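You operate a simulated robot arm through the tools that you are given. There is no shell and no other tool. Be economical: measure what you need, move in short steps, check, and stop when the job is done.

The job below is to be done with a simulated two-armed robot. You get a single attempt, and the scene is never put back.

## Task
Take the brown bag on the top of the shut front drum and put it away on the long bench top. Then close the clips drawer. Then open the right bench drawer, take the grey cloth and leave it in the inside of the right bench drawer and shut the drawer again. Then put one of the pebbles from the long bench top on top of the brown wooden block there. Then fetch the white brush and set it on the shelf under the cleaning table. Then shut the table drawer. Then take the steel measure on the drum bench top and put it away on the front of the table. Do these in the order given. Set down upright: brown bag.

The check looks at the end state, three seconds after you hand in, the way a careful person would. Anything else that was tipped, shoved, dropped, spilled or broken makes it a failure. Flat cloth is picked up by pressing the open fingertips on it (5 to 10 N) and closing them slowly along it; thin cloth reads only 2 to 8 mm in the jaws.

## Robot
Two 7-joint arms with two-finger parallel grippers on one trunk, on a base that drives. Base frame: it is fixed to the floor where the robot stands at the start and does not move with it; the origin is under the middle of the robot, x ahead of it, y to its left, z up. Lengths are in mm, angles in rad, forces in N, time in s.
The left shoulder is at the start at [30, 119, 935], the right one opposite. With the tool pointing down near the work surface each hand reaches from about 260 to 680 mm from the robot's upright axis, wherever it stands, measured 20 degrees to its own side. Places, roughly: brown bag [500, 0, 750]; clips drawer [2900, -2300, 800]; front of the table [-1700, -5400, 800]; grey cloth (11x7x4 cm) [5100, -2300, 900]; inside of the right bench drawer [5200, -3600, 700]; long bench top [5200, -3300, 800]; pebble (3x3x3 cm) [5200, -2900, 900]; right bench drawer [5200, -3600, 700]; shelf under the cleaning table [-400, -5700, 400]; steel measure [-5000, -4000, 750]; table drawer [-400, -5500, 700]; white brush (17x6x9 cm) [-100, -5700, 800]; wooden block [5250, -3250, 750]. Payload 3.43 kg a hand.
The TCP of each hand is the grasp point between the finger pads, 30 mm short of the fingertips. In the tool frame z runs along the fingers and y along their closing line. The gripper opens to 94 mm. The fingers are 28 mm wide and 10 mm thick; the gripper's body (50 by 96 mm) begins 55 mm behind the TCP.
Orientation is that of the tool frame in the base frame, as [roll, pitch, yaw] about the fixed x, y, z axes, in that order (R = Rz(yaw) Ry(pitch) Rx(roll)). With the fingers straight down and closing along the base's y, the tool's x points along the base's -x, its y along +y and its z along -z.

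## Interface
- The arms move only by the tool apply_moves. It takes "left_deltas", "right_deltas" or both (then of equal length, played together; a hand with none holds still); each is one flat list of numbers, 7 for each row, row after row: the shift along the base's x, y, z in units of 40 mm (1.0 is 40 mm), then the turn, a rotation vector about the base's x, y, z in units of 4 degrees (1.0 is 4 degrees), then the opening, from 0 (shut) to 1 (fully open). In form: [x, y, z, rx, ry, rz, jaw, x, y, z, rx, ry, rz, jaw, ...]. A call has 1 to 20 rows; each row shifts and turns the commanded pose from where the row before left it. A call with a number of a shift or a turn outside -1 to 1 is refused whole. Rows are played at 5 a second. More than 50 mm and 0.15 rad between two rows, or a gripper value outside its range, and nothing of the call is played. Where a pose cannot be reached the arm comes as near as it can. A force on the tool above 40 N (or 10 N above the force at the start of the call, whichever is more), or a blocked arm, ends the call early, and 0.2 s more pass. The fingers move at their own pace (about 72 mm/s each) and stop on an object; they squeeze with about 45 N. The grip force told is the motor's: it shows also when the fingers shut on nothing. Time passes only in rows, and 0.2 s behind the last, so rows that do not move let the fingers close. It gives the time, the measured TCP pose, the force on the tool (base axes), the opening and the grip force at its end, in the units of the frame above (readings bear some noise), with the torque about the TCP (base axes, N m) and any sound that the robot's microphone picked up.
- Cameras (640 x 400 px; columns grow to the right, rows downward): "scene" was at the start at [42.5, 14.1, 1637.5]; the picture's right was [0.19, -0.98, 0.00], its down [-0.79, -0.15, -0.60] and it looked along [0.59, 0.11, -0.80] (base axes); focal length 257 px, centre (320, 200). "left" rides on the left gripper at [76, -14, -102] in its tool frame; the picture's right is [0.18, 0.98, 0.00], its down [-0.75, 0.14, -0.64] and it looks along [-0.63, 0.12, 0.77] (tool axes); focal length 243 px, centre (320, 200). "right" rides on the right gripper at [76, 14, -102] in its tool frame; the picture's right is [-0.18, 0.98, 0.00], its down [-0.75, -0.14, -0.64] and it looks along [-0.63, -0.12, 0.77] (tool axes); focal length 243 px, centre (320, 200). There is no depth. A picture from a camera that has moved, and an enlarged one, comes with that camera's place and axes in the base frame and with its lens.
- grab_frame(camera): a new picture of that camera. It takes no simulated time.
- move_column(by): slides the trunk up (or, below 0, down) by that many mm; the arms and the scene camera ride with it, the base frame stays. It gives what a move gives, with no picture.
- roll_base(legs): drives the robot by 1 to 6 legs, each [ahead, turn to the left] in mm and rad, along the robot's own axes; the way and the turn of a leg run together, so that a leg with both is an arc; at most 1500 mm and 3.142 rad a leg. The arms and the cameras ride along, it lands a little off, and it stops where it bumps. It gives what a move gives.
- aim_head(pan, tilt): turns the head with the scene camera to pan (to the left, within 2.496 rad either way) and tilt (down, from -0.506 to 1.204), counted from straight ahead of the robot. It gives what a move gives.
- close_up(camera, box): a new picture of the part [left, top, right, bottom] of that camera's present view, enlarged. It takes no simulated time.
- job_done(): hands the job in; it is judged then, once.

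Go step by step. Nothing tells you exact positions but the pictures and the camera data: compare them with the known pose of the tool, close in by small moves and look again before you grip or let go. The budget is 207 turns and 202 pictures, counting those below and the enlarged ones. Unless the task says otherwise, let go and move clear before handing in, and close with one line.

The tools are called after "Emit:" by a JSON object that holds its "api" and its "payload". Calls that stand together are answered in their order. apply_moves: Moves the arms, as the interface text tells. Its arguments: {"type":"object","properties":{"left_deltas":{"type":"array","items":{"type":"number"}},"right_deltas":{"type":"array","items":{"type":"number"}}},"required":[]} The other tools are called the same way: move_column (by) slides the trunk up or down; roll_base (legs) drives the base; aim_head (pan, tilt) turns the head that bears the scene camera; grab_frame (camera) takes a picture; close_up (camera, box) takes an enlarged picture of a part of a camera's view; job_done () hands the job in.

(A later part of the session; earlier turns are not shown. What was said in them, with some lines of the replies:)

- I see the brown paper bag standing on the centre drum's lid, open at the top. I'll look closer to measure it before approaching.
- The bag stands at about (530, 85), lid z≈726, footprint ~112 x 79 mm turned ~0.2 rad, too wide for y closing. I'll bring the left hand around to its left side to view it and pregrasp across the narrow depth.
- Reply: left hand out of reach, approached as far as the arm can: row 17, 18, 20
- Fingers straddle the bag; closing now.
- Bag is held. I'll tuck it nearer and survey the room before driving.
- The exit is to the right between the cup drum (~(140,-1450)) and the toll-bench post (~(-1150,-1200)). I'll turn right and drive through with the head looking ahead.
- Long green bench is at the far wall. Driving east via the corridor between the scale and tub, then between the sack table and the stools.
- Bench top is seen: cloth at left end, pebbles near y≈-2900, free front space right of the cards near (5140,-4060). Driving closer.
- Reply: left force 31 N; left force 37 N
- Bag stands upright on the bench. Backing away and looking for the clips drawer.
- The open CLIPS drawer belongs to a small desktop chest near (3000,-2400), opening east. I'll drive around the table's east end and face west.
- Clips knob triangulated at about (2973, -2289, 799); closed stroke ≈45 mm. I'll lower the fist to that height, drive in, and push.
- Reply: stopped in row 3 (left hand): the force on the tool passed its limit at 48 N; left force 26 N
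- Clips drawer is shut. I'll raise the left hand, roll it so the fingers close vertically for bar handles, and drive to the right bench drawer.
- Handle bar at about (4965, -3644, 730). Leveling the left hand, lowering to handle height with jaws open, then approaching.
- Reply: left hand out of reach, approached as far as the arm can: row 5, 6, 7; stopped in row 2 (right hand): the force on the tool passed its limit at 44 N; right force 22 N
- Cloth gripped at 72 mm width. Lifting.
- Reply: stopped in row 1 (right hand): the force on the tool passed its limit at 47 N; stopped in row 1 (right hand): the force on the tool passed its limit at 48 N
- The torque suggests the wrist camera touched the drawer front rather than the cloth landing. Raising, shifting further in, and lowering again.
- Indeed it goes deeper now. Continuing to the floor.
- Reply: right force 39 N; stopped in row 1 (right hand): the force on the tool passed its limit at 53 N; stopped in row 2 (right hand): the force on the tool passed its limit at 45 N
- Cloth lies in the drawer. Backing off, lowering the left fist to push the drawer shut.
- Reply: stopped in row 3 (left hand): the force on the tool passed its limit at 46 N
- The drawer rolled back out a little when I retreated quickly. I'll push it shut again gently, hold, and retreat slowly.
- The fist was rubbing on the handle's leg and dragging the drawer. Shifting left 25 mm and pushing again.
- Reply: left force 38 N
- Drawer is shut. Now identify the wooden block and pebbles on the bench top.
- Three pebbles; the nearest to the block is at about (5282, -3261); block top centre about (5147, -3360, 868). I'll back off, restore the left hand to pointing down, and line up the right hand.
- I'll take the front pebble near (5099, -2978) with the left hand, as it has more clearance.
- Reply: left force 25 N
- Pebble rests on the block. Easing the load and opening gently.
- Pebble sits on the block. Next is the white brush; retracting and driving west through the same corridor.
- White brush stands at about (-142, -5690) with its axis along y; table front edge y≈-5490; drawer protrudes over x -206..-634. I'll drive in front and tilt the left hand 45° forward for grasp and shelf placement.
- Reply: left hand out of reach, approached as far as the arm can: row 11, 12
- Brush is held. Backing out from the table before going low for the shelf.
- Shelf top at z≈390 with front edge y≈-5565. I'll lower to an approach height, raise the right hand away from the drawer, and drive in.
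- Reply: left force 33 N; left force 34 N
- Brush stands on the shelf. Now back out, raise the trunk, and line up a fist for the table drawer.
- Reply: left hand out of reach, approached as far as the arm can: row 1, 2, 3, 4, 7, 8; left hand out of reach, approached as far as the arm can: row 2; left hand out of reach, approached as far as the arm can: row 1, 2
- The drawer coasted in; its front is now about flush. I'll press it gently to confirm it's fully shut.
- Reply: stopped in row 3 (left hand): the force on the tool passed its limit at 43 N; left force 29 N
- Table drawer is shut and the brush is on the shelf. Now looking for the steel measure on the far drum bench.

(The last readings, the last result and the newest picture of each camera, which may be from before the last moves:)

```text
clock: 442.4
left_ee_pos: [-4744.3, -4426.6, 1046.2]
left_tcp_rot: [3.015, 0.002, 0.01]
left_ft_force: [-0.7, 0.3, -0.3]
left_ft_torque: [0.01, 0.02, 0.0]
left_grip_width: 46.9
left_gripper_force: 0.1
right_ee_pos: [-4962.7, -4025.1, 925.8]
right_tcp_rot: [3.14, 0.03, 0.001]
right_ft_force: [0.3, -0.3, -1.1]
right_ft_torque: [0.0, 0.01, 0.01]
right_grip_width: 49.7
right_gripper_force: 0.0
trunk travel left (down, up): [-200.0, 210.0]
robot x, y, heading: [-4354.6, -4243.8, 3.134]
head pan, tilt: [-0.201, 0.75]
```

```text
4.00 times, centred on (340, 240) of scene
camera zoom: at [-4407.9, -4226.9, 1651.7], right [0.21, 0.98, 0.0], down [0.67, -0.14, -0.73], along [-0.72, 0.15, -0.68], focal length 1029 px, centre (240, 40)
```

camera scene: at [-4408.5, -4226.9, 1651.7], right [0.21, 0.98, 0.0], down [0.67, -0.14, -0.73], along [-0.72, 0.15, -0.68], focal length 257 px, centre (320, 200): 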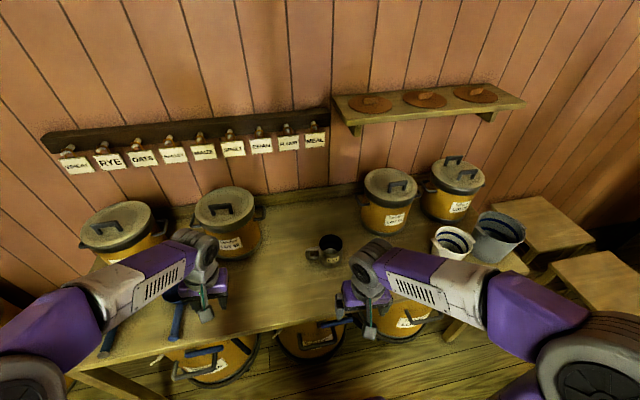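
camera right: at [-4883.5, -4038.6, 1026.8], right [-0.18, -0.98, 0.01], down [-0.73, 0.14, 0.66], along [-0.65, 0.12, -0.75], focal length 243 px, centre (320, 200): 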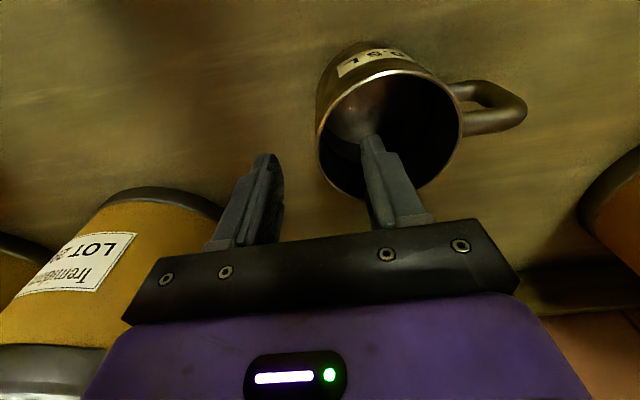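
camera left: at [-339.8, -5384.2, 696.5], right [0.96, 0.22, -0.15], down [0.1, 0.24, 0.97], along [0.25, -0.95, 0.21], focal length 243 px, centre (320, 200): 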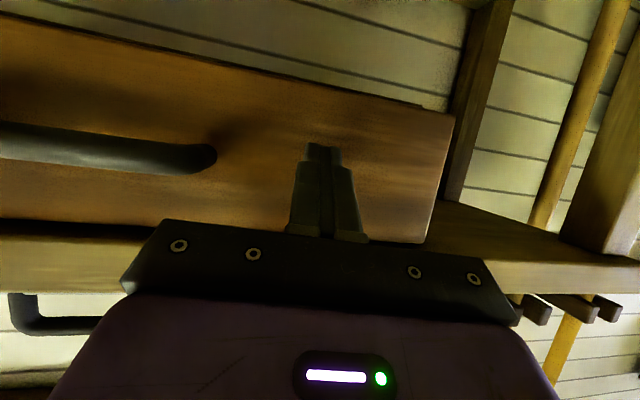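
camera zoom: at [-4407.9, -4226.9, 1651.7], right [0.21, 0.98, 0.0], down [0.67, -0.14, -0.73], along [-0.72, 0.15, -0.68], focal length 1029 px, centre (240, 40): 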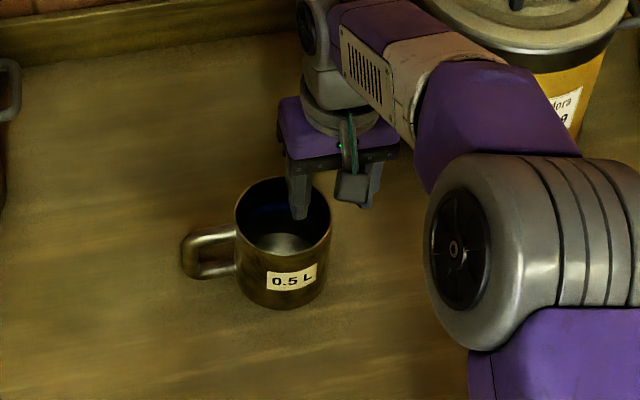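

Emit:
{"api": "apply_moves", "payload": {"right_deltas": [0, 0, -0.45, 0, 0, 0, 0.53, 0, 0, -0.45, 0, 0, 0, 0.53, 0, 0, -0.45, 0, 0, 0, 0.53, 0, 0, 0, 0, 0, 0, 0.53]}}

Emit:
{"api": "grab_frame", "payload": {"camera": "right"}}

```text
clock: 443.4
left_ee_pos: [-4744.5, -4426.4, 1046.4]
left_tcp_rot: [3.013, 0.002, 0.011]
left_ft_force: [0.7, 0.1, 0.6]
left_ft_torque: [-0.03, 0.01, -0.01]
left_grip_width: 47.3
left_gripper_force: 0.1
right_ee_pos: [-4961.8, -4025.3, 872.7]
right_tcp_rot: [3.139, 0.029, 0.001]
right_ft_force: [0.6, -0.6, 0.0]
right_ft_torque: [0.0, -0.04, 0.0]
right_grip_width: 49.4
right_gripper_force: 0.0
trunk travel left (down, up): [-200.0, 210.0]
robot x, y, heading: [-4359.3, -4242.3, 3.134]
head pan, tilt: [-0.201, 0.75]
```

```text
44 pictures are left
camera right: at [-4882.6, -4038.7, 973.2], right [-0.18, -0.98, 0.01], down [-0.73, 0.14, 0.66], along [-0.65, 0.12, -0.75], focal length 243 px, centre (320, 200)
```

right: 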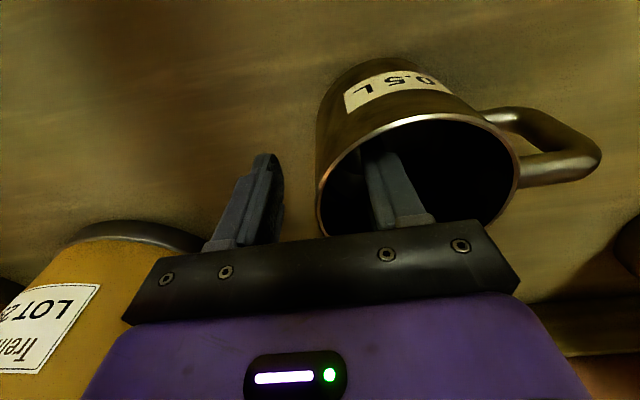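

Emit:
{"api": "apply_moves", "payload": {"right_deltas": [0, 0, 0, 0, 0, 0, 0.35, 0, 0, 0, 0, 0, 0, 0.2, 0, 0, 0, 0, 0, 0, 0.1, 0, 0, 0, 0, 0, 0, 0, 0, 0, 0, 0, 0, 0, 0, 0, 0, 0, 0, 0, 0, 0]}}

Emit:
{"api": "apply_moves", "payload": {"right_deltas": [0, 0, 0.2, 0, 0, 0, 0, 0, 0, 0.4, 0, 0, 0, 0, 0, 0, 0.6, 0, 0, 0, 0, 0, 0, 0, 0, 0, 0, 0]}}

Emit:
{"api": "grab_frame", "payload": {"camera": "right"}}

Emit:
{"api": "close_up", "payload": {"camera": "scene", "box": [280, 190, 400, 290]}}

```text
clock: 444.8
left_ee_pos: [-4743.7, -4425.3, 1046.9]
left_tcp_rot: [3.014, 0.002, 0.01]
left_ft_force: [-0.2, 0.3, -1.1]
left_ft_torque: [0.01, 0.02, -0.02]
left_grip_width: 47.2
left_gripper_force: 0.0
right_ee_pos: [-4962.4, -4025.5, 871.9]
right_tcp_rot: [3.139, 0.028, 0.001]
right_ft_force: [-1.1, -0.2, 0.2]
right_ft_torque: [-0.02, -0.01, -0.01]
right_grip_width: 7.3
right_gripper_force: 41.2
trunk travel left (down, up): [-200.0, 210.0]
robot x, y, heading: [-4354.8, -4242.2, 3.129]
head pan, tilt: [-0.201, 0.75]
```

```text
clock: 445.8
left_ee_pos: [-4745.5, -4426.8, 1047.0]
left_tcp_rot: [3.016, 0.001, 0.01]
left_ft_force: [-0.2, 0.0, -0.4]
left_ft_torque: [-0.01, 0.0, -0.01]
left_grip_width: 47.0
left_gripper_force: 0.1
right_ee_pos: [-4963.3, -4026.6, 921.3]
right_tcp_rot: [3.139, 0.029, 0.0]
right_ft_force: [-0.5, 0.5, -2.0]
right_ft_torque: [0.11, -0.04, 0.01]
right_grip_width: 7.3
right_gripper_force: 41.6
trunk travel left (down, up): [-200.0, 210.0]
robot x, y, heading: [-4359.9, -4242.8, 3.132]
head pan, tilt: [-0.201, 0.75]
```

```text
43 pictures are left
camera right: at [-4883.6, -4038.7, 1021.4], right [-0.18, -0.98, 0.01], down [-0.74, 0.14, 0.66], along [-0.65, 0.12, -0.75], focal length 243 px, centre (320, 200)
```

right: 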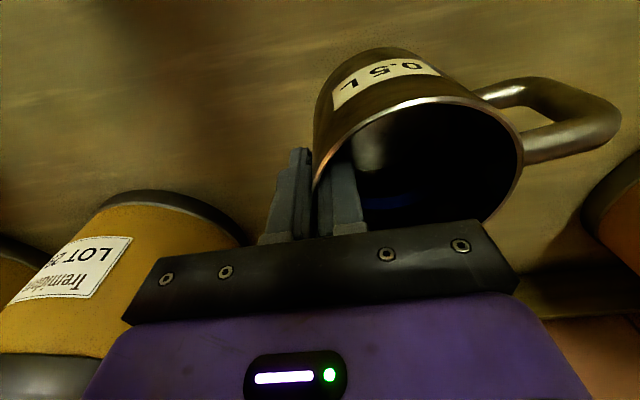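

```text
4.00 times, centred on (340, 240) of scene
camera zoom: at [-4408.9, -4226.7, 1651.6], right [0.21, 0.98, 0.0], down [0.67, -0.14, -0.73], along [-0.72, 0.15, -0.68], focal length 1029 px, centre (240, 40)
```

zoom: 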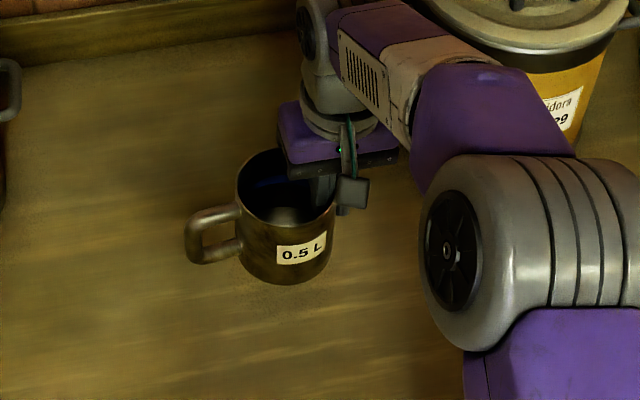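

Measure is held by its wall. Lifting, backing away and driving to the table at (-1700, -5400).

Emit:
{"api": "apply_moves", "payload": {"right_deltas": [0, 0, 0.8, 0, 0, 0, 0, 0, 0, 0.8, 0, 0, 0, 0, 0.5, 0, 0.6, 0, 0, 0, 0, 0.7, 0, 0.4, 0, 0, 0, 0, 0.7, 0, 0, 0, 0, 0, 0, 0.7, 0, 0, 0, 0, 0, 0, 0.7, 0, 0, 0, 0, 0, 0]}}

Emit:
{"api": "roll_base", "payload": {"legs": [[-320, 0], [0, 2.96], [1400, 0]]}}

Emit:
{"api": "aim_head", "payload": {"pan": -0.7, "tilt": 0.5}}

Emit:
{"api": "grab_frame", "payload": {"camera": "scene"}}

```text
clock: 447.4
left_ee_pos: [-4742.9, -4425.3, 1045.8]
left_tcp_rot: [3.013, 0.001, 0.012]
left_ft_force: [0.3, 0.2, -0.4]
left_ft_torque: [0.02, 0.0, 0.01]
left_grip_width: 47.1
left_gripper_force: 0.0
right_ee_pos: [-4829.9, -4025.1, 1022.5]
right_tcp_rot: [3.14, 0.029, 0.002]
right_ft_force: [1.2, 0.2, -1.0]
right_ft_torque: [0.11, -0.02, 0.0]
right_grip_width: 7.3
right_gripper_force: 41.5
trunk travel left (down, up): [-200.0, 210.0]
robot x, y, heading: [-4357.5, -4244.7, 3.138]
head pan, tilt: [-0.201, 0.75]
```

```text
clock: 463.4
left_ee_pos: [-2220.1, -4247.8, 1046.4]
left_tcp_rot: [3.014, -0.001, 3.062]
left_ft_force: [0.0, -0.1, -1.1]
left_ft_torque: [0.02, -0.02, 0.0]
left_grip_width: 46.8
left_gripper_force: 0.1
right_ee_pos: [-2168.6, -4654.1, 1022.6]
right_tcp_rot: [3.137, 0.028, 3.055]
right_ft_force: [0.2, -0.6, -2.6]
right_ft_torque: [-0.13, 0.02, -0.01]
right_grip_width: 7.3
right_gripper_force: 41.6
trunk travel left (down, up): [-200.0, 210.0]
robot x, y, heading: [-2620.6, -4393.7, -0.096]
head pan, tilt: [-0.201, 0.75]
```

```text
clock: 464.3
left_ee_pos: [-2221.5, -4247.3, 1046.4]
left_tcp_rot: [3.015, 0.003, 3.063]
left_ft_force: [0.2, 0.3, -0.3]
left_ft_torque: [0.05, -0.01, -0.05]
left_grip_width: 47.0
left_gripper_force: 0.1
right_ee_pos: [-2170.2, -4653.0, 1021.8]
right_tcp_rot: [3.137, 0.028, 3.053]
right_ft_force: [-0.8, -0.3, -1.8]
right_ft_torque: [-0.1, -0.01, 0.01]
right_grip_width: 7.6
right_gripper_force: 42.0
trunk travel left (down, up): [-200.0, 210.0]
robot x, y, heading: [-2621.9, -4397.9, -0.094]
head pan, tilt: [-0.7, 0.499]
```

```text
41 pictures are left
camera scene: at [-2588.4, -4457.1, 1673.5], right [-0.71, -0.7, 0.0], down [-0.34, 0.34, -0.88], along [0.61, -0.63, -0.48], focal length 257 px, centre (320, 200)
```

scene: 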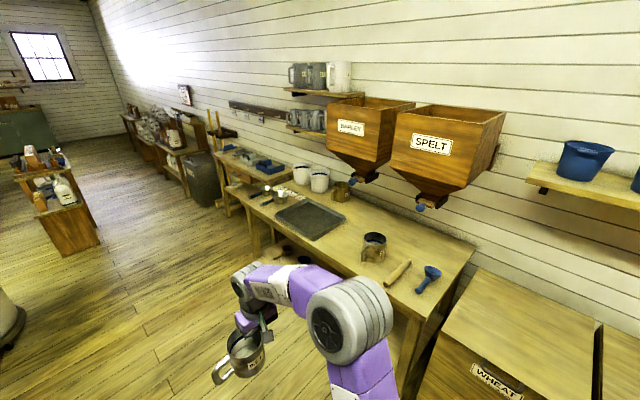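

Emit:
{"api": "roll_base", "payload": {"legs": [[0, -0.186], [920, 0], [0, -1.29]]}}

Emit:
{"api": "aim_head", "payload": {"pan": -0.15, "tilt": 0.75}}

Emit:
{"api": "grab_frame", "payload": {"camera": "scene"}}

```text
clock: 472.9
left_ee_pos: [-1565.6, -5031.8, 1046.5]
left_tcp_rot: [3.014, 0.002, 1.604]
left_ft_force: [0.0, 0.2, 0.4]
left_ft_torque: [0.02, -0.05, 0.01]
left_grip_width: 47.2
left_gripper_force: 0.1
right_ee_pos: [-1963.2, -5129.7, 1022.5]
right_tcp_rot: [3.137, 0.027, 1.597]
right_ft_force: [0.3, -0.3, -1.7]
right_ft_torque: [-0.03, 0.1, 0.01]
right_grip_width: 7.4
right_gripper_force: 41.9
trunk travel left (down, up): [-200.0, 210.0]
robot x, y, heading: [-1759.5, -4647.1, -1.554]
head pan, tilt: [-0.7, 0.499]
```

```text
clock: 473.9
left_ee_pos: [-1565.1, -5032.1, 1046.4]
left_tcp_rot: [3.013, 0.001, 1.605]
left_ft_force: [-0.3, 0.6, -0.2]
left_ft_torque: [-0.02, 0.03, -0.01]
left_grip_width: 46.8
left_gripper_force: 0.1
right_ee_pos: [-1963.4, -5127.6, 1023.7]
right_tcp_rot: [3.141, 0.027, 1.597]
right_ft_force: [-0.5, 0.4, -1.0]
right_ft_torque: [-0.02, 0.08, -0.01]
right_grip_width: 7.3
right_gripper_force: 41.5
trunk travel left (down, up): [-200.0, 210.0]
robot x, y, heading: [-1759.9, -4650.2, -1.553]
head pan, tilt: [-0.15, 0.75]
```

```text
40 pictures are left
camera scene: at [-1769.6, -4701.6, 1651.6], right [-0.99, 0.13, 0.0], down [0.09, 0.68, -0.73], along [-0.1, -0.72, -0.68], focal length 257 px, centre (320, 200)
```

scene: 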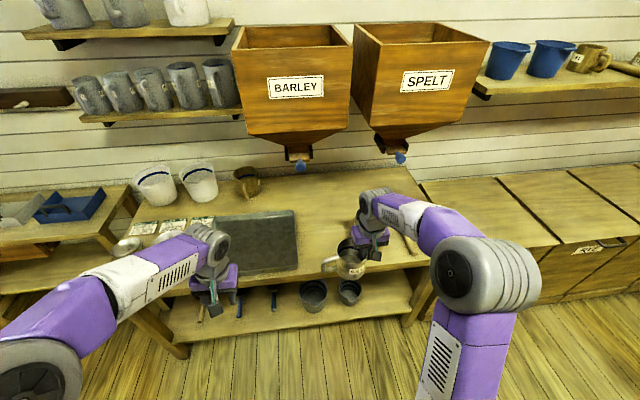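

Emit:
{"api": "roll_base", "payload": {"legs": [[110, 0]]}}

Emit:
{"api": "apply_moves", "payload": {"right_deltas": [0.15, -0.6, -0.2, 0, 0, 0, 0, 0.15, -0.6, -0.2, 0, 0, 0, 0, 0, -0.4, -0.2, 0, 0, 0, 0, 0, 0, -0.3, 0, 0, 0, 0, 0, 0, 0, 0, 0, 0, 0]}}

Emit:
{"api": "close_up", "payload": {"camera": "scene", "box": [240, 190, 440, 330]}}

Emit:
{"api": "grab_frame", "payload": {"camera": "right"}}

```text
clock: 475.1
left_ee_pos: [-1565.3, -5140.4, 1046.2]
left_tcp_rot: [3.015, 0.003, 1.604]
left_ft_force: [-0.7, 0.5, -0.9]
left_ft_torque: [0.0, 0.01, 0.0]
left_grip_width: 47.1
left_gripper_force: 0.1
right_ee_pos: [-1963.1, -5237.2, 1021.6]
right_tcp_rot: [3.141, 0.027, 1.595]
right_ft_force: [-0.9, -0.8, -1.3]
right_ft_torque: [-0.01, 0.09, 0.0]
right_grip_width: 7.3
right_gripper_force: 41.4
trunk travel left (down, up): [-200.0, 210.0]
robot x, y, heading: [-1756.0, -4757.2, -1.55]
head pan, tilt: [-0.15, 0.75]
```

```text
clock: 476.2
left_ee_pos: [-1564.8, -5140.7, 1046.0]
left_tcp_rot: [3.014, 0.003, 1.604]
left_ft_force: [-0.7, -0.8, 0.0]
left_ft_torque: [0.0, -0.01, 0.0]
left_grip_width: 47.1
left_gripper_force: 0.2
right_ee_pos: [-1950.1, -5301.8, 985.6]
right_tcp_rot: [3.141, 0.028, 1.596]
right_ft_force: [-0.2, 0.3, -1.7]
right_ft_torque: [0.01, 0.11, 0.0]
right_grip_width: 7.1
right_gripper_force: 40.9
trunk travel left (down, up): [-200.0, 210.0]
robot x, y, heading: [-1754.2, -4756.8, -1.557]
head pan, tilt: [-0.15, 0.75]
```

```text
2.86 times, centred on (340, 260) of scene
camera zoom: at [-1767.7, -4810.1, 1651.6], right [-0.99, 0.13, 0.0], down [0.09, 0.68, -0.73], along [-0.1, -0.72, -0.68], focal length 735 px, centre (263, 29)
```

zoom: 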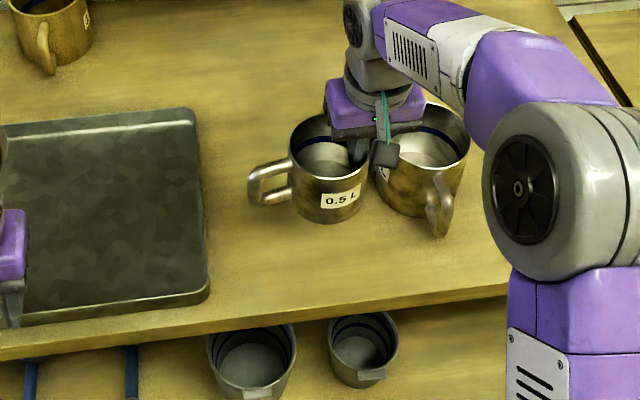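

```text
38 pictures are left
camera right: at [-1938.0, -5220.7, 1087.2], right [0.99, -0.16, 0.01], down [-0.12, -0.74, 0.66], along [-0.1, -0.66, -0.75], focal length 243 px, centre (320, 200)
```

right: 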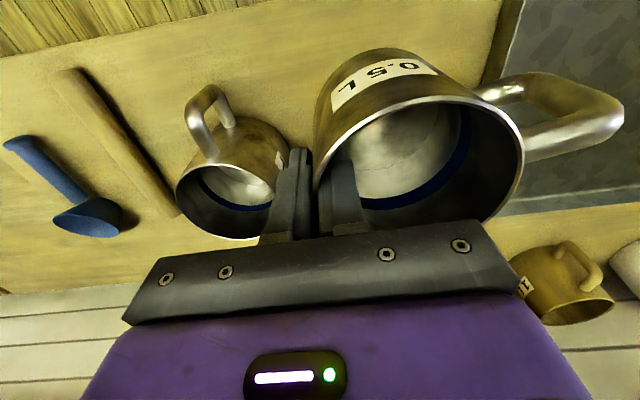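

Emit:
{"api": "apply_moves", "payload": {"right_deltas": [0.55, 0.3, -0.5, 0, 0, 0, 0, 0, 0, -0.7, 0, 0, 0, 0, 0, 0, -0.6, 0, 0, 0, 0, 0, 0, 0, 0, 0, 0, 0]}}

Emit:
{"api": "close_up", "payload": {"camera": "scene", "box": [240, 190, 440, 330]}}

Emit:
{"api": "grab_frame", "payload": {"camera": "right"}}

```text
clock: 477.2
left_ee_pos: [-1565.4, -5140.9, 1046.0]
left_tcp_rot: [3.014, 0.003, 1.605]
left_ft_force: [0.0, 0.9, 0.1]
left_ft_torque: [0.01, 0.01, 0.03]
left_grip_width: 46.7
left_gripper_force: 0.1
right_ee_pos: [-1929.6, -5288.2, 911.4]
right_tcp_rot: [3.139, 0.028, 1.594]
right_ft_force: [-0.3, 0.0, -0.5]
right_ft_torque: [0.0, 0.12, 0.04]
right_grip_width: 7.2
right_gripper_force: 41.6
trunk travel left (down, up): [-200.0, 210.0]
robot x, y, heading: [-1755.8, -4757.4, -1.557]
head pan, tilt: [-0.15, 0.75]
```

```text
2.86 times, centred on (340, 260) of scene
camera zoom: at [-1767.9, -4810.0, 1651.6], right [-0.99, 0.13, 0.0], down [0.09, 0.68, -0.73], along [-0.1, -0.72, -0.68], focal length 735 px, centre (263, 29)
```

zoom: 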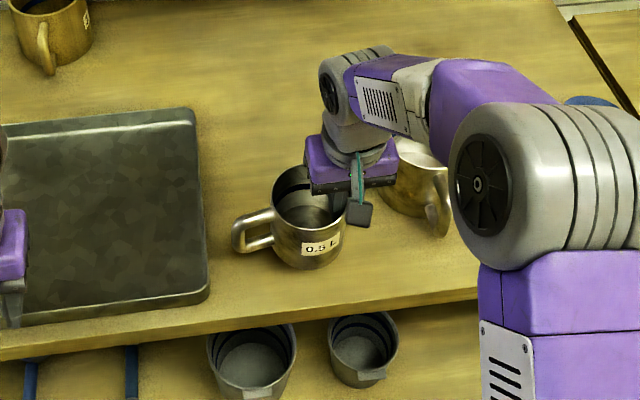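

```text
36 pictures are left
camera right: at [-1916.8, -5207.8, 1013.6], right [0.99, -0.16, 0.01], down [-0.12, -0.74, 0.66], along [-0.1, -0.66, -0.75], focal length 243 px, centre (320, 200)
```

right: 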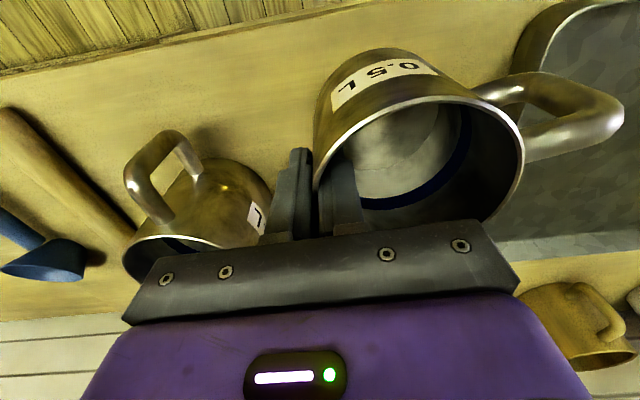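

Emit:
{"api": "apply_moves", "payload": {"right_deltas": [0, 0, -0.3, 0, 0, 0, 0, 0, 0, 0, 0, 0, 0, 0]}}

Emit:
{"api": "apply_moves", "payload": {"right_deltas": [0, 0, -0.12, 0, 0, 0, 0, 0, 0, 0, 0, 0, 0, 0]}}

Emit:
{"api": "apply_moves", "payload": {"right_deltas": [0, 0, -0.12, 0, 0, 0, 0, 0, 0, 0, 0, 0, 0, 0]}}

Emit:
{"api": "apply_moves", "payload": {"right_deltas": [0, 0, -0.1, 0, 0, 0, 0, 0, 0, 0, 0, 0, 0, 0]}}

```text
clock: 477.9
left_ee_pos: [-1564.0, -5141.0, 1047.2]
left_tcp_rot: [3.012, 0.002, 1.605]
left_ft_force: [0.4, 0.3, -0.2]
left_ft_torque: [0.01, 0.0, -0.01]
left_grip_width: 47.0
left_gripper_force: 0.2
right_ee_pos: [-1929.4, -5288.0, 901.6]
right_tcp_rot: [3.14, 0.028, 1.595]
right_ft_force: [0.1, 0.1, -1.4]
right_ft_torque: [-0.01, 0.11, -0.01]
right_grip_width: 7.4
right_gripper_force: 41.5
trunk travel left (down, up): [-200.0, 210.0]
robot x, y, heading: [-1757.4, -4758.7, -1.554]
head pan, tilt: [-0.15, 0.75]
```

```text
clock: 478.4
left_ee_pos: [-1564.1, -5140.9, 1045.9]
left_tcp_rot: [3.014, 0.002, 1.604]
left_ft_force: [-0.4, 0.3, 0.0]
left_ft_torque: [0.0, 0.03, 0.01]
left_grip_width: 46.8
left_gripper_force: 0.0
right_ee_pos: [-1929.4, -5288.6, 897.4]
right_tcp_rot: [3.139, 0.028, 1.594]
right_ft_force: [-0.3, -0.6, -1.7]
right_ft_torque: [0.0, 0.15, -0.01]
right_grip_width: 7.3
right_gripper_force: 41.4
trunk travel left (down, up): [-200.0, 210.0]
robot x, y, heading: [-1757.9, -4757.2, -1.556]
head pan, tilt: [-0.15, 0.75]
```

```text
clock: 479.1
left_ee_pos: [-1565.0, -5140.4, 1047.6]
left_tcp_rot: [3.016, 0.001, 1.603]
left_ft_force: [0.4, 0.7, 0.2]
left_ft_torque: [0.02, 0.02, 0.03]
left_grip_width: 46.8
left_gripper_force: 0.0
right_ee_pos: [-1929.0, -5288.0, 892.8]
right_tcp_rot: [3.139, 0.027, 1.597]
right_ft_force: [-0.1, -0.2, -1.9]
right_ft_torque: [-0.02, 0.12, -0.03]
right_grip_width: 7.3
right_gripper_force: 41.3
trunk travel left (down, up): [-200.0, 210.0]
robot x, y, heading: [-1755.9, -4761.7, -1.553]
head pan, tilt: [-0.15, 0.75]
```

```text
clock: 479.6
left_ee_pos: [-1564.3, -5140.7, 1047.8]
left_tcp_rot: [3.015, 0.003, 1.605]
left_ft_force: [0.2, -0.1, -0.2]
left_ft_torque: [0.02, -0.01, 0.02]
left_grip_width: 47.0
left_gripper_force: 0.2
right_ee_pos: [-1929.3, -5288.1, 888.5]
right_tcp_rot: [3.141, 0.028, 1.596]
right_ft_force: [-1.0, -0.7, -1.7]
right_ft_torque: [-0.02, 0.07, -0.01]
right_grip_width: 7.3
right_gripper_force: 41.0
trunk travel left (down, up): [-200.0, 210.0]
robot x, y, heading: [-1757.1, -4759.0, -1.556]
head pan, tilt: [-0.15, 0.75]
```

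Emit:
{"api": "apply_moves", "payload": {"right_deltas": [0, 0, -0.12, 0, 0, 0, 0, 0, 0, 0, 0, 0, 0, 0]}}

Emit:
{"api": "apply_moves", "payload": {"right_deltas": [0, 0, -0.12, 0, 0, 0, 0, 0, 0, 0, 0, 0, 0, 0]}}

Emit:
{"api": "apply_moves", "payload": {"right_deltas": [0, 0, -0.12, 0, 0, 0, 0, 0, 0, 0, 0, 0, 0, 0]}}

Emit:
{"api": "close_up", "payload": {"camera": "scene", "box": [280, 210, 400, 300]}}

```text
clock: 480.2
left_ee_pos: [-1564.6, -5141.0, 1045.8]
left_tcp_rot: [3.013, 0.002, 1.602]
left_ft_force: [-0.5, -0.7, 0.3]
left_ft_torque: [0.03, -0.03, 0.04]
left_grip_width: 47.2
left_gripper_force: 0.0
right_ee_pos: [-1928.1, -5287.9, 884.3]
right_tcp_rot: [3.139, 0.028, 1.596]
right_ft_force: [0.0, 0.2, -1.0]
right_ft_torque: [-0.02, 0.12, 0.0]
right_grip_width: 7.4
right_gripper_force: 41.6
trunk travel left (down, up): [-200.0, 210.0]
robot x, y, heading: [-1756.5, -4755.2, -1.55]
head pan, tilt: [-0.15, 0.75]
```

```text
clock: 480.9
left_ee_pos: [-1564.3, -5141.0, 1046.7]
left_tcp_rot: [3.014, 0.002, 1.605]
left_ft_force: [0.0, 0.3, 0.0]
left_ft_torque: [0.01, 0.01, -0.03]
left_grip_width: 47.0
left_gripper_force: 0.2
right_ee_pos: [-1928.1, -5288.6, 878.2]
right_tcp_rot: [3.139, 0.027, 1.598]
right_ft_force: [0.4, 0.1, -2.6]
right_ft_torque: [-0.01, 0.08, -0.02]
right_grip_width: 6.9
right_gripper_force: 41.5
trunk travel left (down, up): [-200.0, 210.0]
robot x, y, heading: [-1756.4, -4759.9, -1.553]
head pan, tilt: [-0.15, 0.75]
```

```text
clock: 481.4
left_ee_pos: [-1564.8, -5139.8, 1046.9]
left_tcp_rot: [3.013, 0.002, 1.604]
left_ft_force: [-0.2, 0.1, -0.2]
left_ft_torque: [0.0, 0.01, 0.01]
left_grip_width: 46.8
left_gripper_force: 0.0
right_ee_pos: [-1928.2, -5289.3, 875.0]
right_tcp_rot: [3.141, 0.029, 1.594]
right_ft_force: [0.5, -0.2, -0.9]
right_ft_torque: [0.01, 0.06, 0.0]
right_grip_width: 7.4
right_gripper_force: 41.3
trunk travel left (down, up): [-200.0, 210.0]
robot x, y, heading: [-1755.2, -4758.9, -1.557]
head pan, tilt: [-0.15, 0.75]
```

```text
4.44 times, centred on (340, 255) of scene
camera zoom: at [-1767.7, -4810.0, 1651.6], right [-0.99, 0.13, 0.0], down [0.09, 0.68, -0.73], along [-0.1, -0.72, -0.68], focal length 1144 px, centre (231, -44)
```

zoom: 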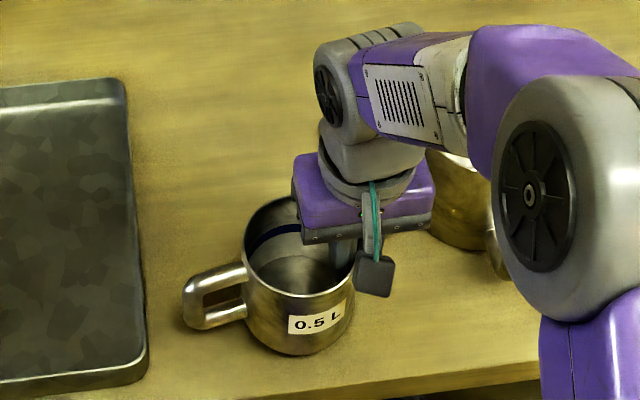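

Emit:
{"api": "apply_moves", "payload": {"right_deltas": [0, -0.4, -0.05, 0, 0, 0, 0, 0, 0, -0.07, 0, 0, 0, 0, 0, 0, 0, 0, 0, 0, 0]}}

Emit:
{"api": "apply_moves", "payload": {"right_deltas": [0, 0, -0.12, 0, 0, 0, 0, 0, 0, 0, 0, 0, 0, 0]}}

Emit:
{"api": "apply_moves", "payload": {"right_deltas": [0, 0, -0.12, 0, 0, 0, 0, 0, 0, 0, 0, 0, 0, 0]}}

Emit:
{"api": "apply_moves", "payload": {"right_deltas": [0, 0, -0.12, 0, 0, 0, 0, 0, 0, 0, 0, 0, 0, 0]}}

```text
clock: 482.2
left_ee_pos: [-1565.3, -5140.1, 1046.5]
left_tcp_rot: [3.015, 0.001, 1.605]
left_ft_force: [-0.4, -0.1, -0.1]
left_ft_torque: [0.0, -0.01, -0.01]
left_grip_width: 46.8
left_gripper_force: 0.1
right_ee_pos: [-1927.3, -5305.4, 868.6]
right_tcp_rot: [3.14, 0.027, 1.595]
right_ft_force: [-0.4, -0.6, -1.8]
right_ft_torque: [0.05, 0.09, -0.04]
right_grip_width: 7.4
right_gripper_force: 41.1
trunk travel left (down, up): [-200.0, 210.0]
robot x, y, heading: [-1752.4, -4757.8, -1.557]
head pan, tilt: [-0.15, 0.75]
```

```text
clock: 482.9
left_ee_pos: [-1563.9, -5139.3, 1046.7]
left_tcp_rot: [3.014, 0.003, 1.603]
left_ft_force: [-0.6, -0.5, -0.5]
left_ft_torque: [0.02, 0.05, 0.05]
left_grip_width: 47.2
left_gripper_force: 0.2
right_ee_pos: [-1926.8, -5304.4, 865.5]
right_tcp_rot: [3.139, 0.027, 1.596]
right_ft_force: [-0.7, -0.3, -1.4]
right_ft_torque: [0.02, 0.09, 0.03]
right_grip_width: 7.2
right_gripper_force: 41.7
trunk travel left (down, up): [-200.0, 210.0]
robot x, y, heading: [-1756.3, -4760.0, -1.551]
head pan, tilt: [-0.15, 0.75]
```

```text
clock: 483.4
left_ee_pos: [-1565.1, -5139.8, 1045.3]
left_tcp_rot: [3.014, 0.002, 1.602]
left_ft_force: [-0.1, -0.2, 0.0]
left_ft_torque: [-0.01, -0.04, 0.03]
left_grip_width: 46.8
left_gripper_force: 0.0
right_ee_pos: [-1928.2, -5303.4, 860.3]
right_tcp_rot: [3.139, 0.028, 1.594]
right_ft_force: [0.7, -0.9, -1.9]
right_ft_torque: [-0.06, 0.09, -0.03]
right_grip_width: 7.5
right_gripper_force: 41.3
trunk travel left (down, up): [-200.0, 210.0]
robot x, y, heading: [-1756.6, -4757.8, -1.557]
head pan, tilt: [-0.15, 0.75]
```

```text
clock: 484.1
left_ee_pos: [-1564.3, -5139.7, 1048.4]
left_tcp_rot: [3.015, 0.001, 1.604]
left_ft_force: [0.1, 0.6, 0.2]
left_ft_torque: [-0.01, 0.01, -0.01]
left_grip_width: 46.6
left_gripper_force: 0.0
right_ee_pos: [-1927.5, -5305.3, 855.2]
right_tcp_rot: [3.139, 0.028, 1.595]
right_ft_force: [-0.5, 0.5, -0.7]
right_ft_torque: [0.02, 0.1, 0.0]
right_grip_width: 7.1
right_gripper_force: 41.4
trunk travel left (down, up): [-200.0, 210.0]
robot x, y, heading: [-1756.5, -4757.2, -1.557]
head pan, tilt: [-0.15, 0.75]
```

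Emit:
{"api": "close_up", "payload": {"camera": "scene", "box": [280, 210, 400, 300]}}

Emit:
{"api": "grab_frame", "payload": {"camera": "right"}}

```text
4.44 times, centred on (340, 255) of scene
camera zoom: at [-1767.7, -4810.0, 1651.6], right [-0.99, 0.13, 0.0], down [0.09, 0.68, -0.73], along [-0.1, -0.72, -0.68], focal length 1144 px, centre (231, -44)
```

zoom: 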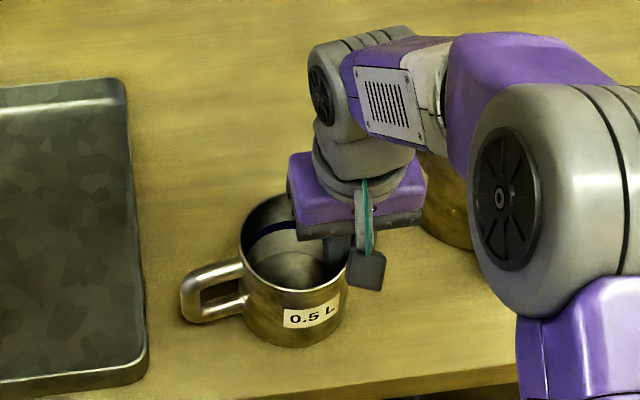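

```text
33 pictures are left
camera right: at [-1915.7, -5224.5, 956.0], right [0.99, -0.16, 0.01], down [-0.12, -0.74, 0.66], along [-0.1, -0.66, -0.75], focal length 243 px, centre (320, 200)
```

right: 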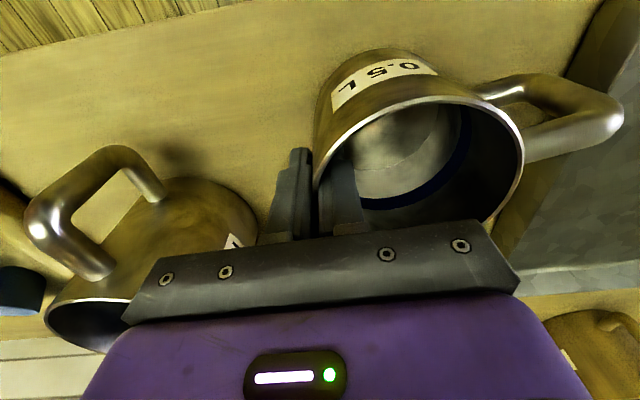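

Emit:
{"api": "apply_moves", "payload": {"right_deltas": [0.2, 0, -0.1, 0, 0, 0, 0, 0, 0, 0, 0, 0, 0, 0]}}

Emit:
{"api": "apply_moves", "payload": {"right_deltas": [0, 0, -0.12, 0, 0, 0, 0, 0, 0, 0, 0, 0, 0, 0]}}

Emit:
{"api": "apply_moves", "payload": {"right_deltas": [0, 0, -0.12, 0, 0, 0, 0, 0, 0, 0, 0, 0, 0, 0]}}

Emit:
{"api": "apply_moves", "payload": {"right_deltas": [0, 0, -0.12, 0, 0, 0, 0, 0, 0, 0, 0, 0, 0, 0]}}

```text
clock: 484.6
left_ee_pos: [-1566.1, -5139.3, 1046.7]
left_tcp_rot: [3.013, 0.002, 1.604]
left_ft_force: [-0.6, 0.6, -0.2]
left_ft_torque: [-0.03, 0.04, 0.0]
left_grip_width: 46.9
left_gripper_force: 0.1
right_ee_pos: [-1922.0, -5305.6, 852.7]
right_tcp_rot: [3.14, 0.03, 1.596]
right_ft_force: [-5.0, -1.5, 12.6]
right_ft_torque: [0.45, -0.15, 0.18]
right_grip_width: 7.4
right_gripper_force: 41.1
trunk travel left (down, up): [-200.0, 210.0]
robot x, y, heading: [-1756.3, -4760.9, -1.549]
head pan, tilt: [-0.15, 0.75]
```

```text
clock: 485.2
left_ee_pos: [-1565.6, -5138.9, 1047.2]
left_tcp_rot: [3.014, 0.003, 1.603]
left_ft_force: [0.0, -0.7, 0.2]
left_ft_torque: [0.01, 0.02, 0.01]
left_grip_width: 47.1
left_gripper_force: 0.0
right_ee_pos: [-1921.0, -5305.8, 851.0]
right_tcp_rot: [3.141, 0.04, 1.593]
right_ft_force: [-9.2, -6.9, 35.4]
right_ft_torque: [0.2, -0.14, 0.13]
right_grip_width: 7.8
right_gripper_force: 41.1
trunk travel left (down, up): [-200.0, 210.0]
robot x, y, heading: [-1755.3, -4758.1, -1.553]
head pan, tilt: [-0.15, 0.75]
```

```text
clock: 485.9
left_ee_pos: [-1563.9, -5137.9, 1047.2]
left_tcp_rot: [3.014, 0.005, 1.604]
left_ft_force: [0.2, 0.2, -0.4]
left_ft_torque: [0.03, 0.01, 0.02]
left_grip_width: 46.7
left_gripper_force: 0.1
right_ee_pos: [-1920.5, -5306.8, 846.9]
right_tcp_rot: [3.139, 0.04, 1.593]
right_ft_force: [-5.2, -6.7, 35.7]
right_ft_torque: [0.2, -0.11, 0.01]
right_grip_width: 7.4
right_gripper_force: 40.9
trunk travel left (down, up): [-200.0, 210.0]
robot x, y, heading: [-1757.6, -4759.6, -1.555]
head pan, tilt: [-0.15, 0.75]
```

```text
clock: 486.4
left_ee_pos: [-1563.8, -5139.3, 1047.6]
left_tcp_rot: [3.014, 0.003, 1.605]
left_ft_force: [-0.4, -0.7, -0.7]
left_ft_torque: [-0.02, 0.02, 0.04]
left_grip_width: 47.1
left_gripper_force: 0.1
right_ee_pos: [-1920.3, -5306.0, 841.6]
right_tcp_rot: [3.137, 0.039, 1.594]
right_ft_force: [-3.1, -6.0, 34.9]
right_ft_torque: [0.12, -0.34, 0.09]
right_grip_width: 7.7
right_gripper_force: 41.7
trunk travel left (down, up): [-200.0, 210.0]
robot x, y, heading: [-1754.3, -4757.1, -1.554]
head pan, tilt: [-0.15, 0.75]
```

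Emit:
{"api": "apply_moves", "payload": {"right_deltas": [0, 0, 0.1, 0, 0, 0, 0, 0, 0, 0, 0, 0, 0, 0.15, 0, 0, 0, 0, 0, 0, 0.3, 0, 0, 0, 0, 0, 0, 0.3, 0, 0, 0.4, 0, 0, 0, 0.3, 0, 0, 0.8, 0, 0, 0, 0.3, 0, 0, 0.8, 0, 0, 0, 0.3, 0, 0, 0.8, 0, 0, 0, 0.3, 0, 0, 0.8, 0, 0, 0, 0.3]}}

Emit:
{"api": "grab_frame", "payload": {"camera": "right"}}

Emit:
{"api": "close_up", "payload": {"camera": "scene", "box": [240, 190, 440, 330]}}

```text
clock: 488.4
left_ee_pos: [-1564.0, -5140.5, 1046.6]
left_tcp_rot: [3.015, 0.001, 1.605]
left_ft_force: [0.1, -0.3, 0.5]
left_ft_torque: [-0.02, -0.02, -0.03]
left_grip_width: 47.0
left_gripper_force: 0.1
right_ee_pos: [-1918.6, -5304.9, 985.9]
right_tcp_rot: [3.139, 0.029, 1.595]
right_ft_force: [-0.1, -0.3, 0.6]
right_ft_torque: [0.05, 0.01, 0.02]
right_grip_width: 28.2
right_gripper_force: 0.0
trunk travel left (down, up): [-200.0, 210.0]
robot x, y, heading: [-1756.5, -4759.4, -1.556]
head pan, tilt: [-0.15, 0.75]
```

```text
32 pictures are left
camera right: at [-1906.0, -5225.3, 1086.8], right [0.99, -0.16, 0.01], down [-0.12, -0.74, 0.66], along [-0.1, -0.65, -0.75], focal length 243 px, centre (320, 200)
```

right: 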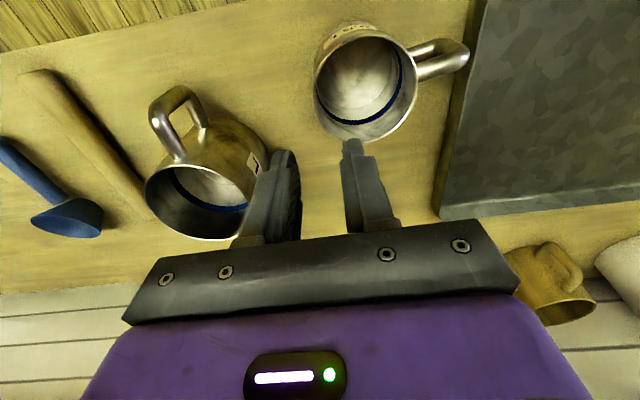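

```text
2.86 times, centred on (340, 260) of scene
camera zoom: at [-1767.7, -4809.5, 1651.6], right [-0.99, 0.13, 0.0], down [0.09, 0.68, -0.73], along [-0.1, -0.72, -0.68], focal length 735 px, centre (263, 29)
```

zoom: 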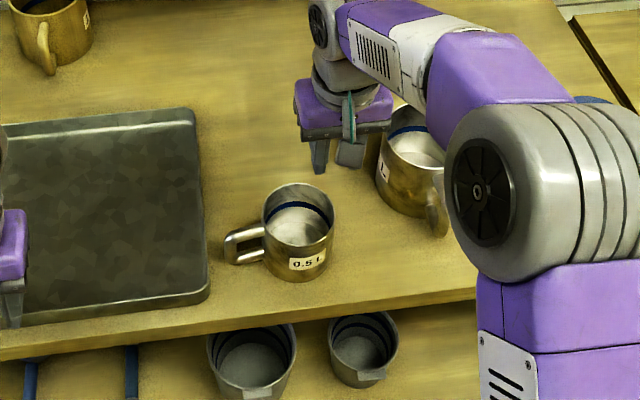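

Emit:
{"api": "apply_moves", "payload": {"right_deltas": [0, 0, 0.6, 0, 0, 0, 0.3, 0, 0.5, 0.4, 0, 0, 0, 0.3, 0, 0.5, 0, 0, 0, 0, 0.3]}}

Emit:
{"api": "roll_base", "payload": {"legs": [[-300, 0]]}}

Emit:
{"api": "grab_frame", "payload": {"camera": "scene"}}

```text
clock: 489.2
left_ee_pos: [-1564.4, -5140.5, 1045.7]
left_tcp_rot: [3.015, 0.002, 1.604]
left_ft_force: [0.1, 0.6, 0.5]
left_ft_torque: [-0.01, 0.03, 0.01]
left_grip_width: 46.7
left_gripper_force: 0.1
right_ee_pos: [-1918.8, -5264.6, 1025.8]
right_tcp_rot: [3.138, 0.028, 1.595]
right_ft_force: [-0.7, 1.0, -0.8]
right_ft_torque: [0.02, 0.0, -0.02]
right_grip_width: 28.5
right_gripper_force: 0.1
trunk travel left (down, up): [-200.0, 210.0]
robot x, y, heading: [-1755.2, -4756.1, -1.555]
head pan, tilt: [-0.15, 0.75]
```

```text
clock: 491.3
left_ee_pos: [-1568.5, -4837.8, 1048.2]
left_tcp_rot: [3.014, 0.002, 1.605]
left_ft_force: [-0.2, 0.0, -0.5]
left_ft_torque: [0.03, -0.02, 0.01]
left_grip_width: 46.8
left_gripper_force: 0.1
right_ee_pos: [-1924.4, -4962.2, 1026.2]
right_tcp_rot: [3.14, 0.03, 1.598]
right_ft_force: [0.3, 0.3, 0.0]
right_ft_torque: [-0.01, 0.0, 0.02]
right_grip_width: 28.1
right_gripper_force: 0.1
trunk travel left (down, up): [-200.0, 210.0]
robot x, y, heading: [-1761.8, -4457.4, -1.55]
head pan, tilt: [-0.15, 0.75]
```

```text
30 pictures are left
camera scene: at [-1772.6, -4507.6, 1651.7], right [-0.99, 0.13, 0.0], down [0.09, 0.68, -0.73], along [-0.1, -0.73, -0.68], focal length 257 px, centre (320, 200)
```

scene: 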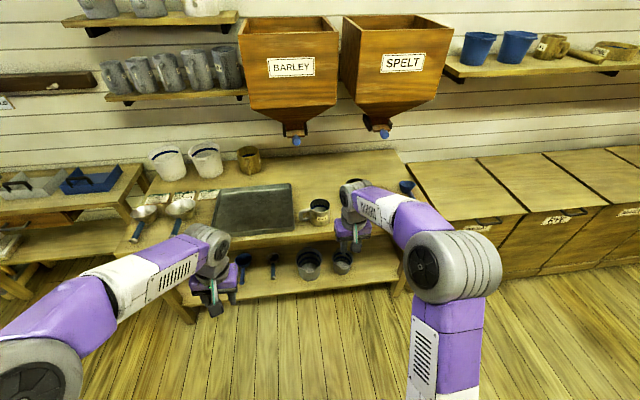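

The steel measure stands upright on the front of the table, both hands are empty and clear, and every step has been done in order. Handing in.

Emit:
{"api": "job_done", "payload": {}}

```text
The job is handed in.
```

I did all seven tasks in the order given and handed in with both hands empty and clear; the final check's verdict hasn't come back to me.
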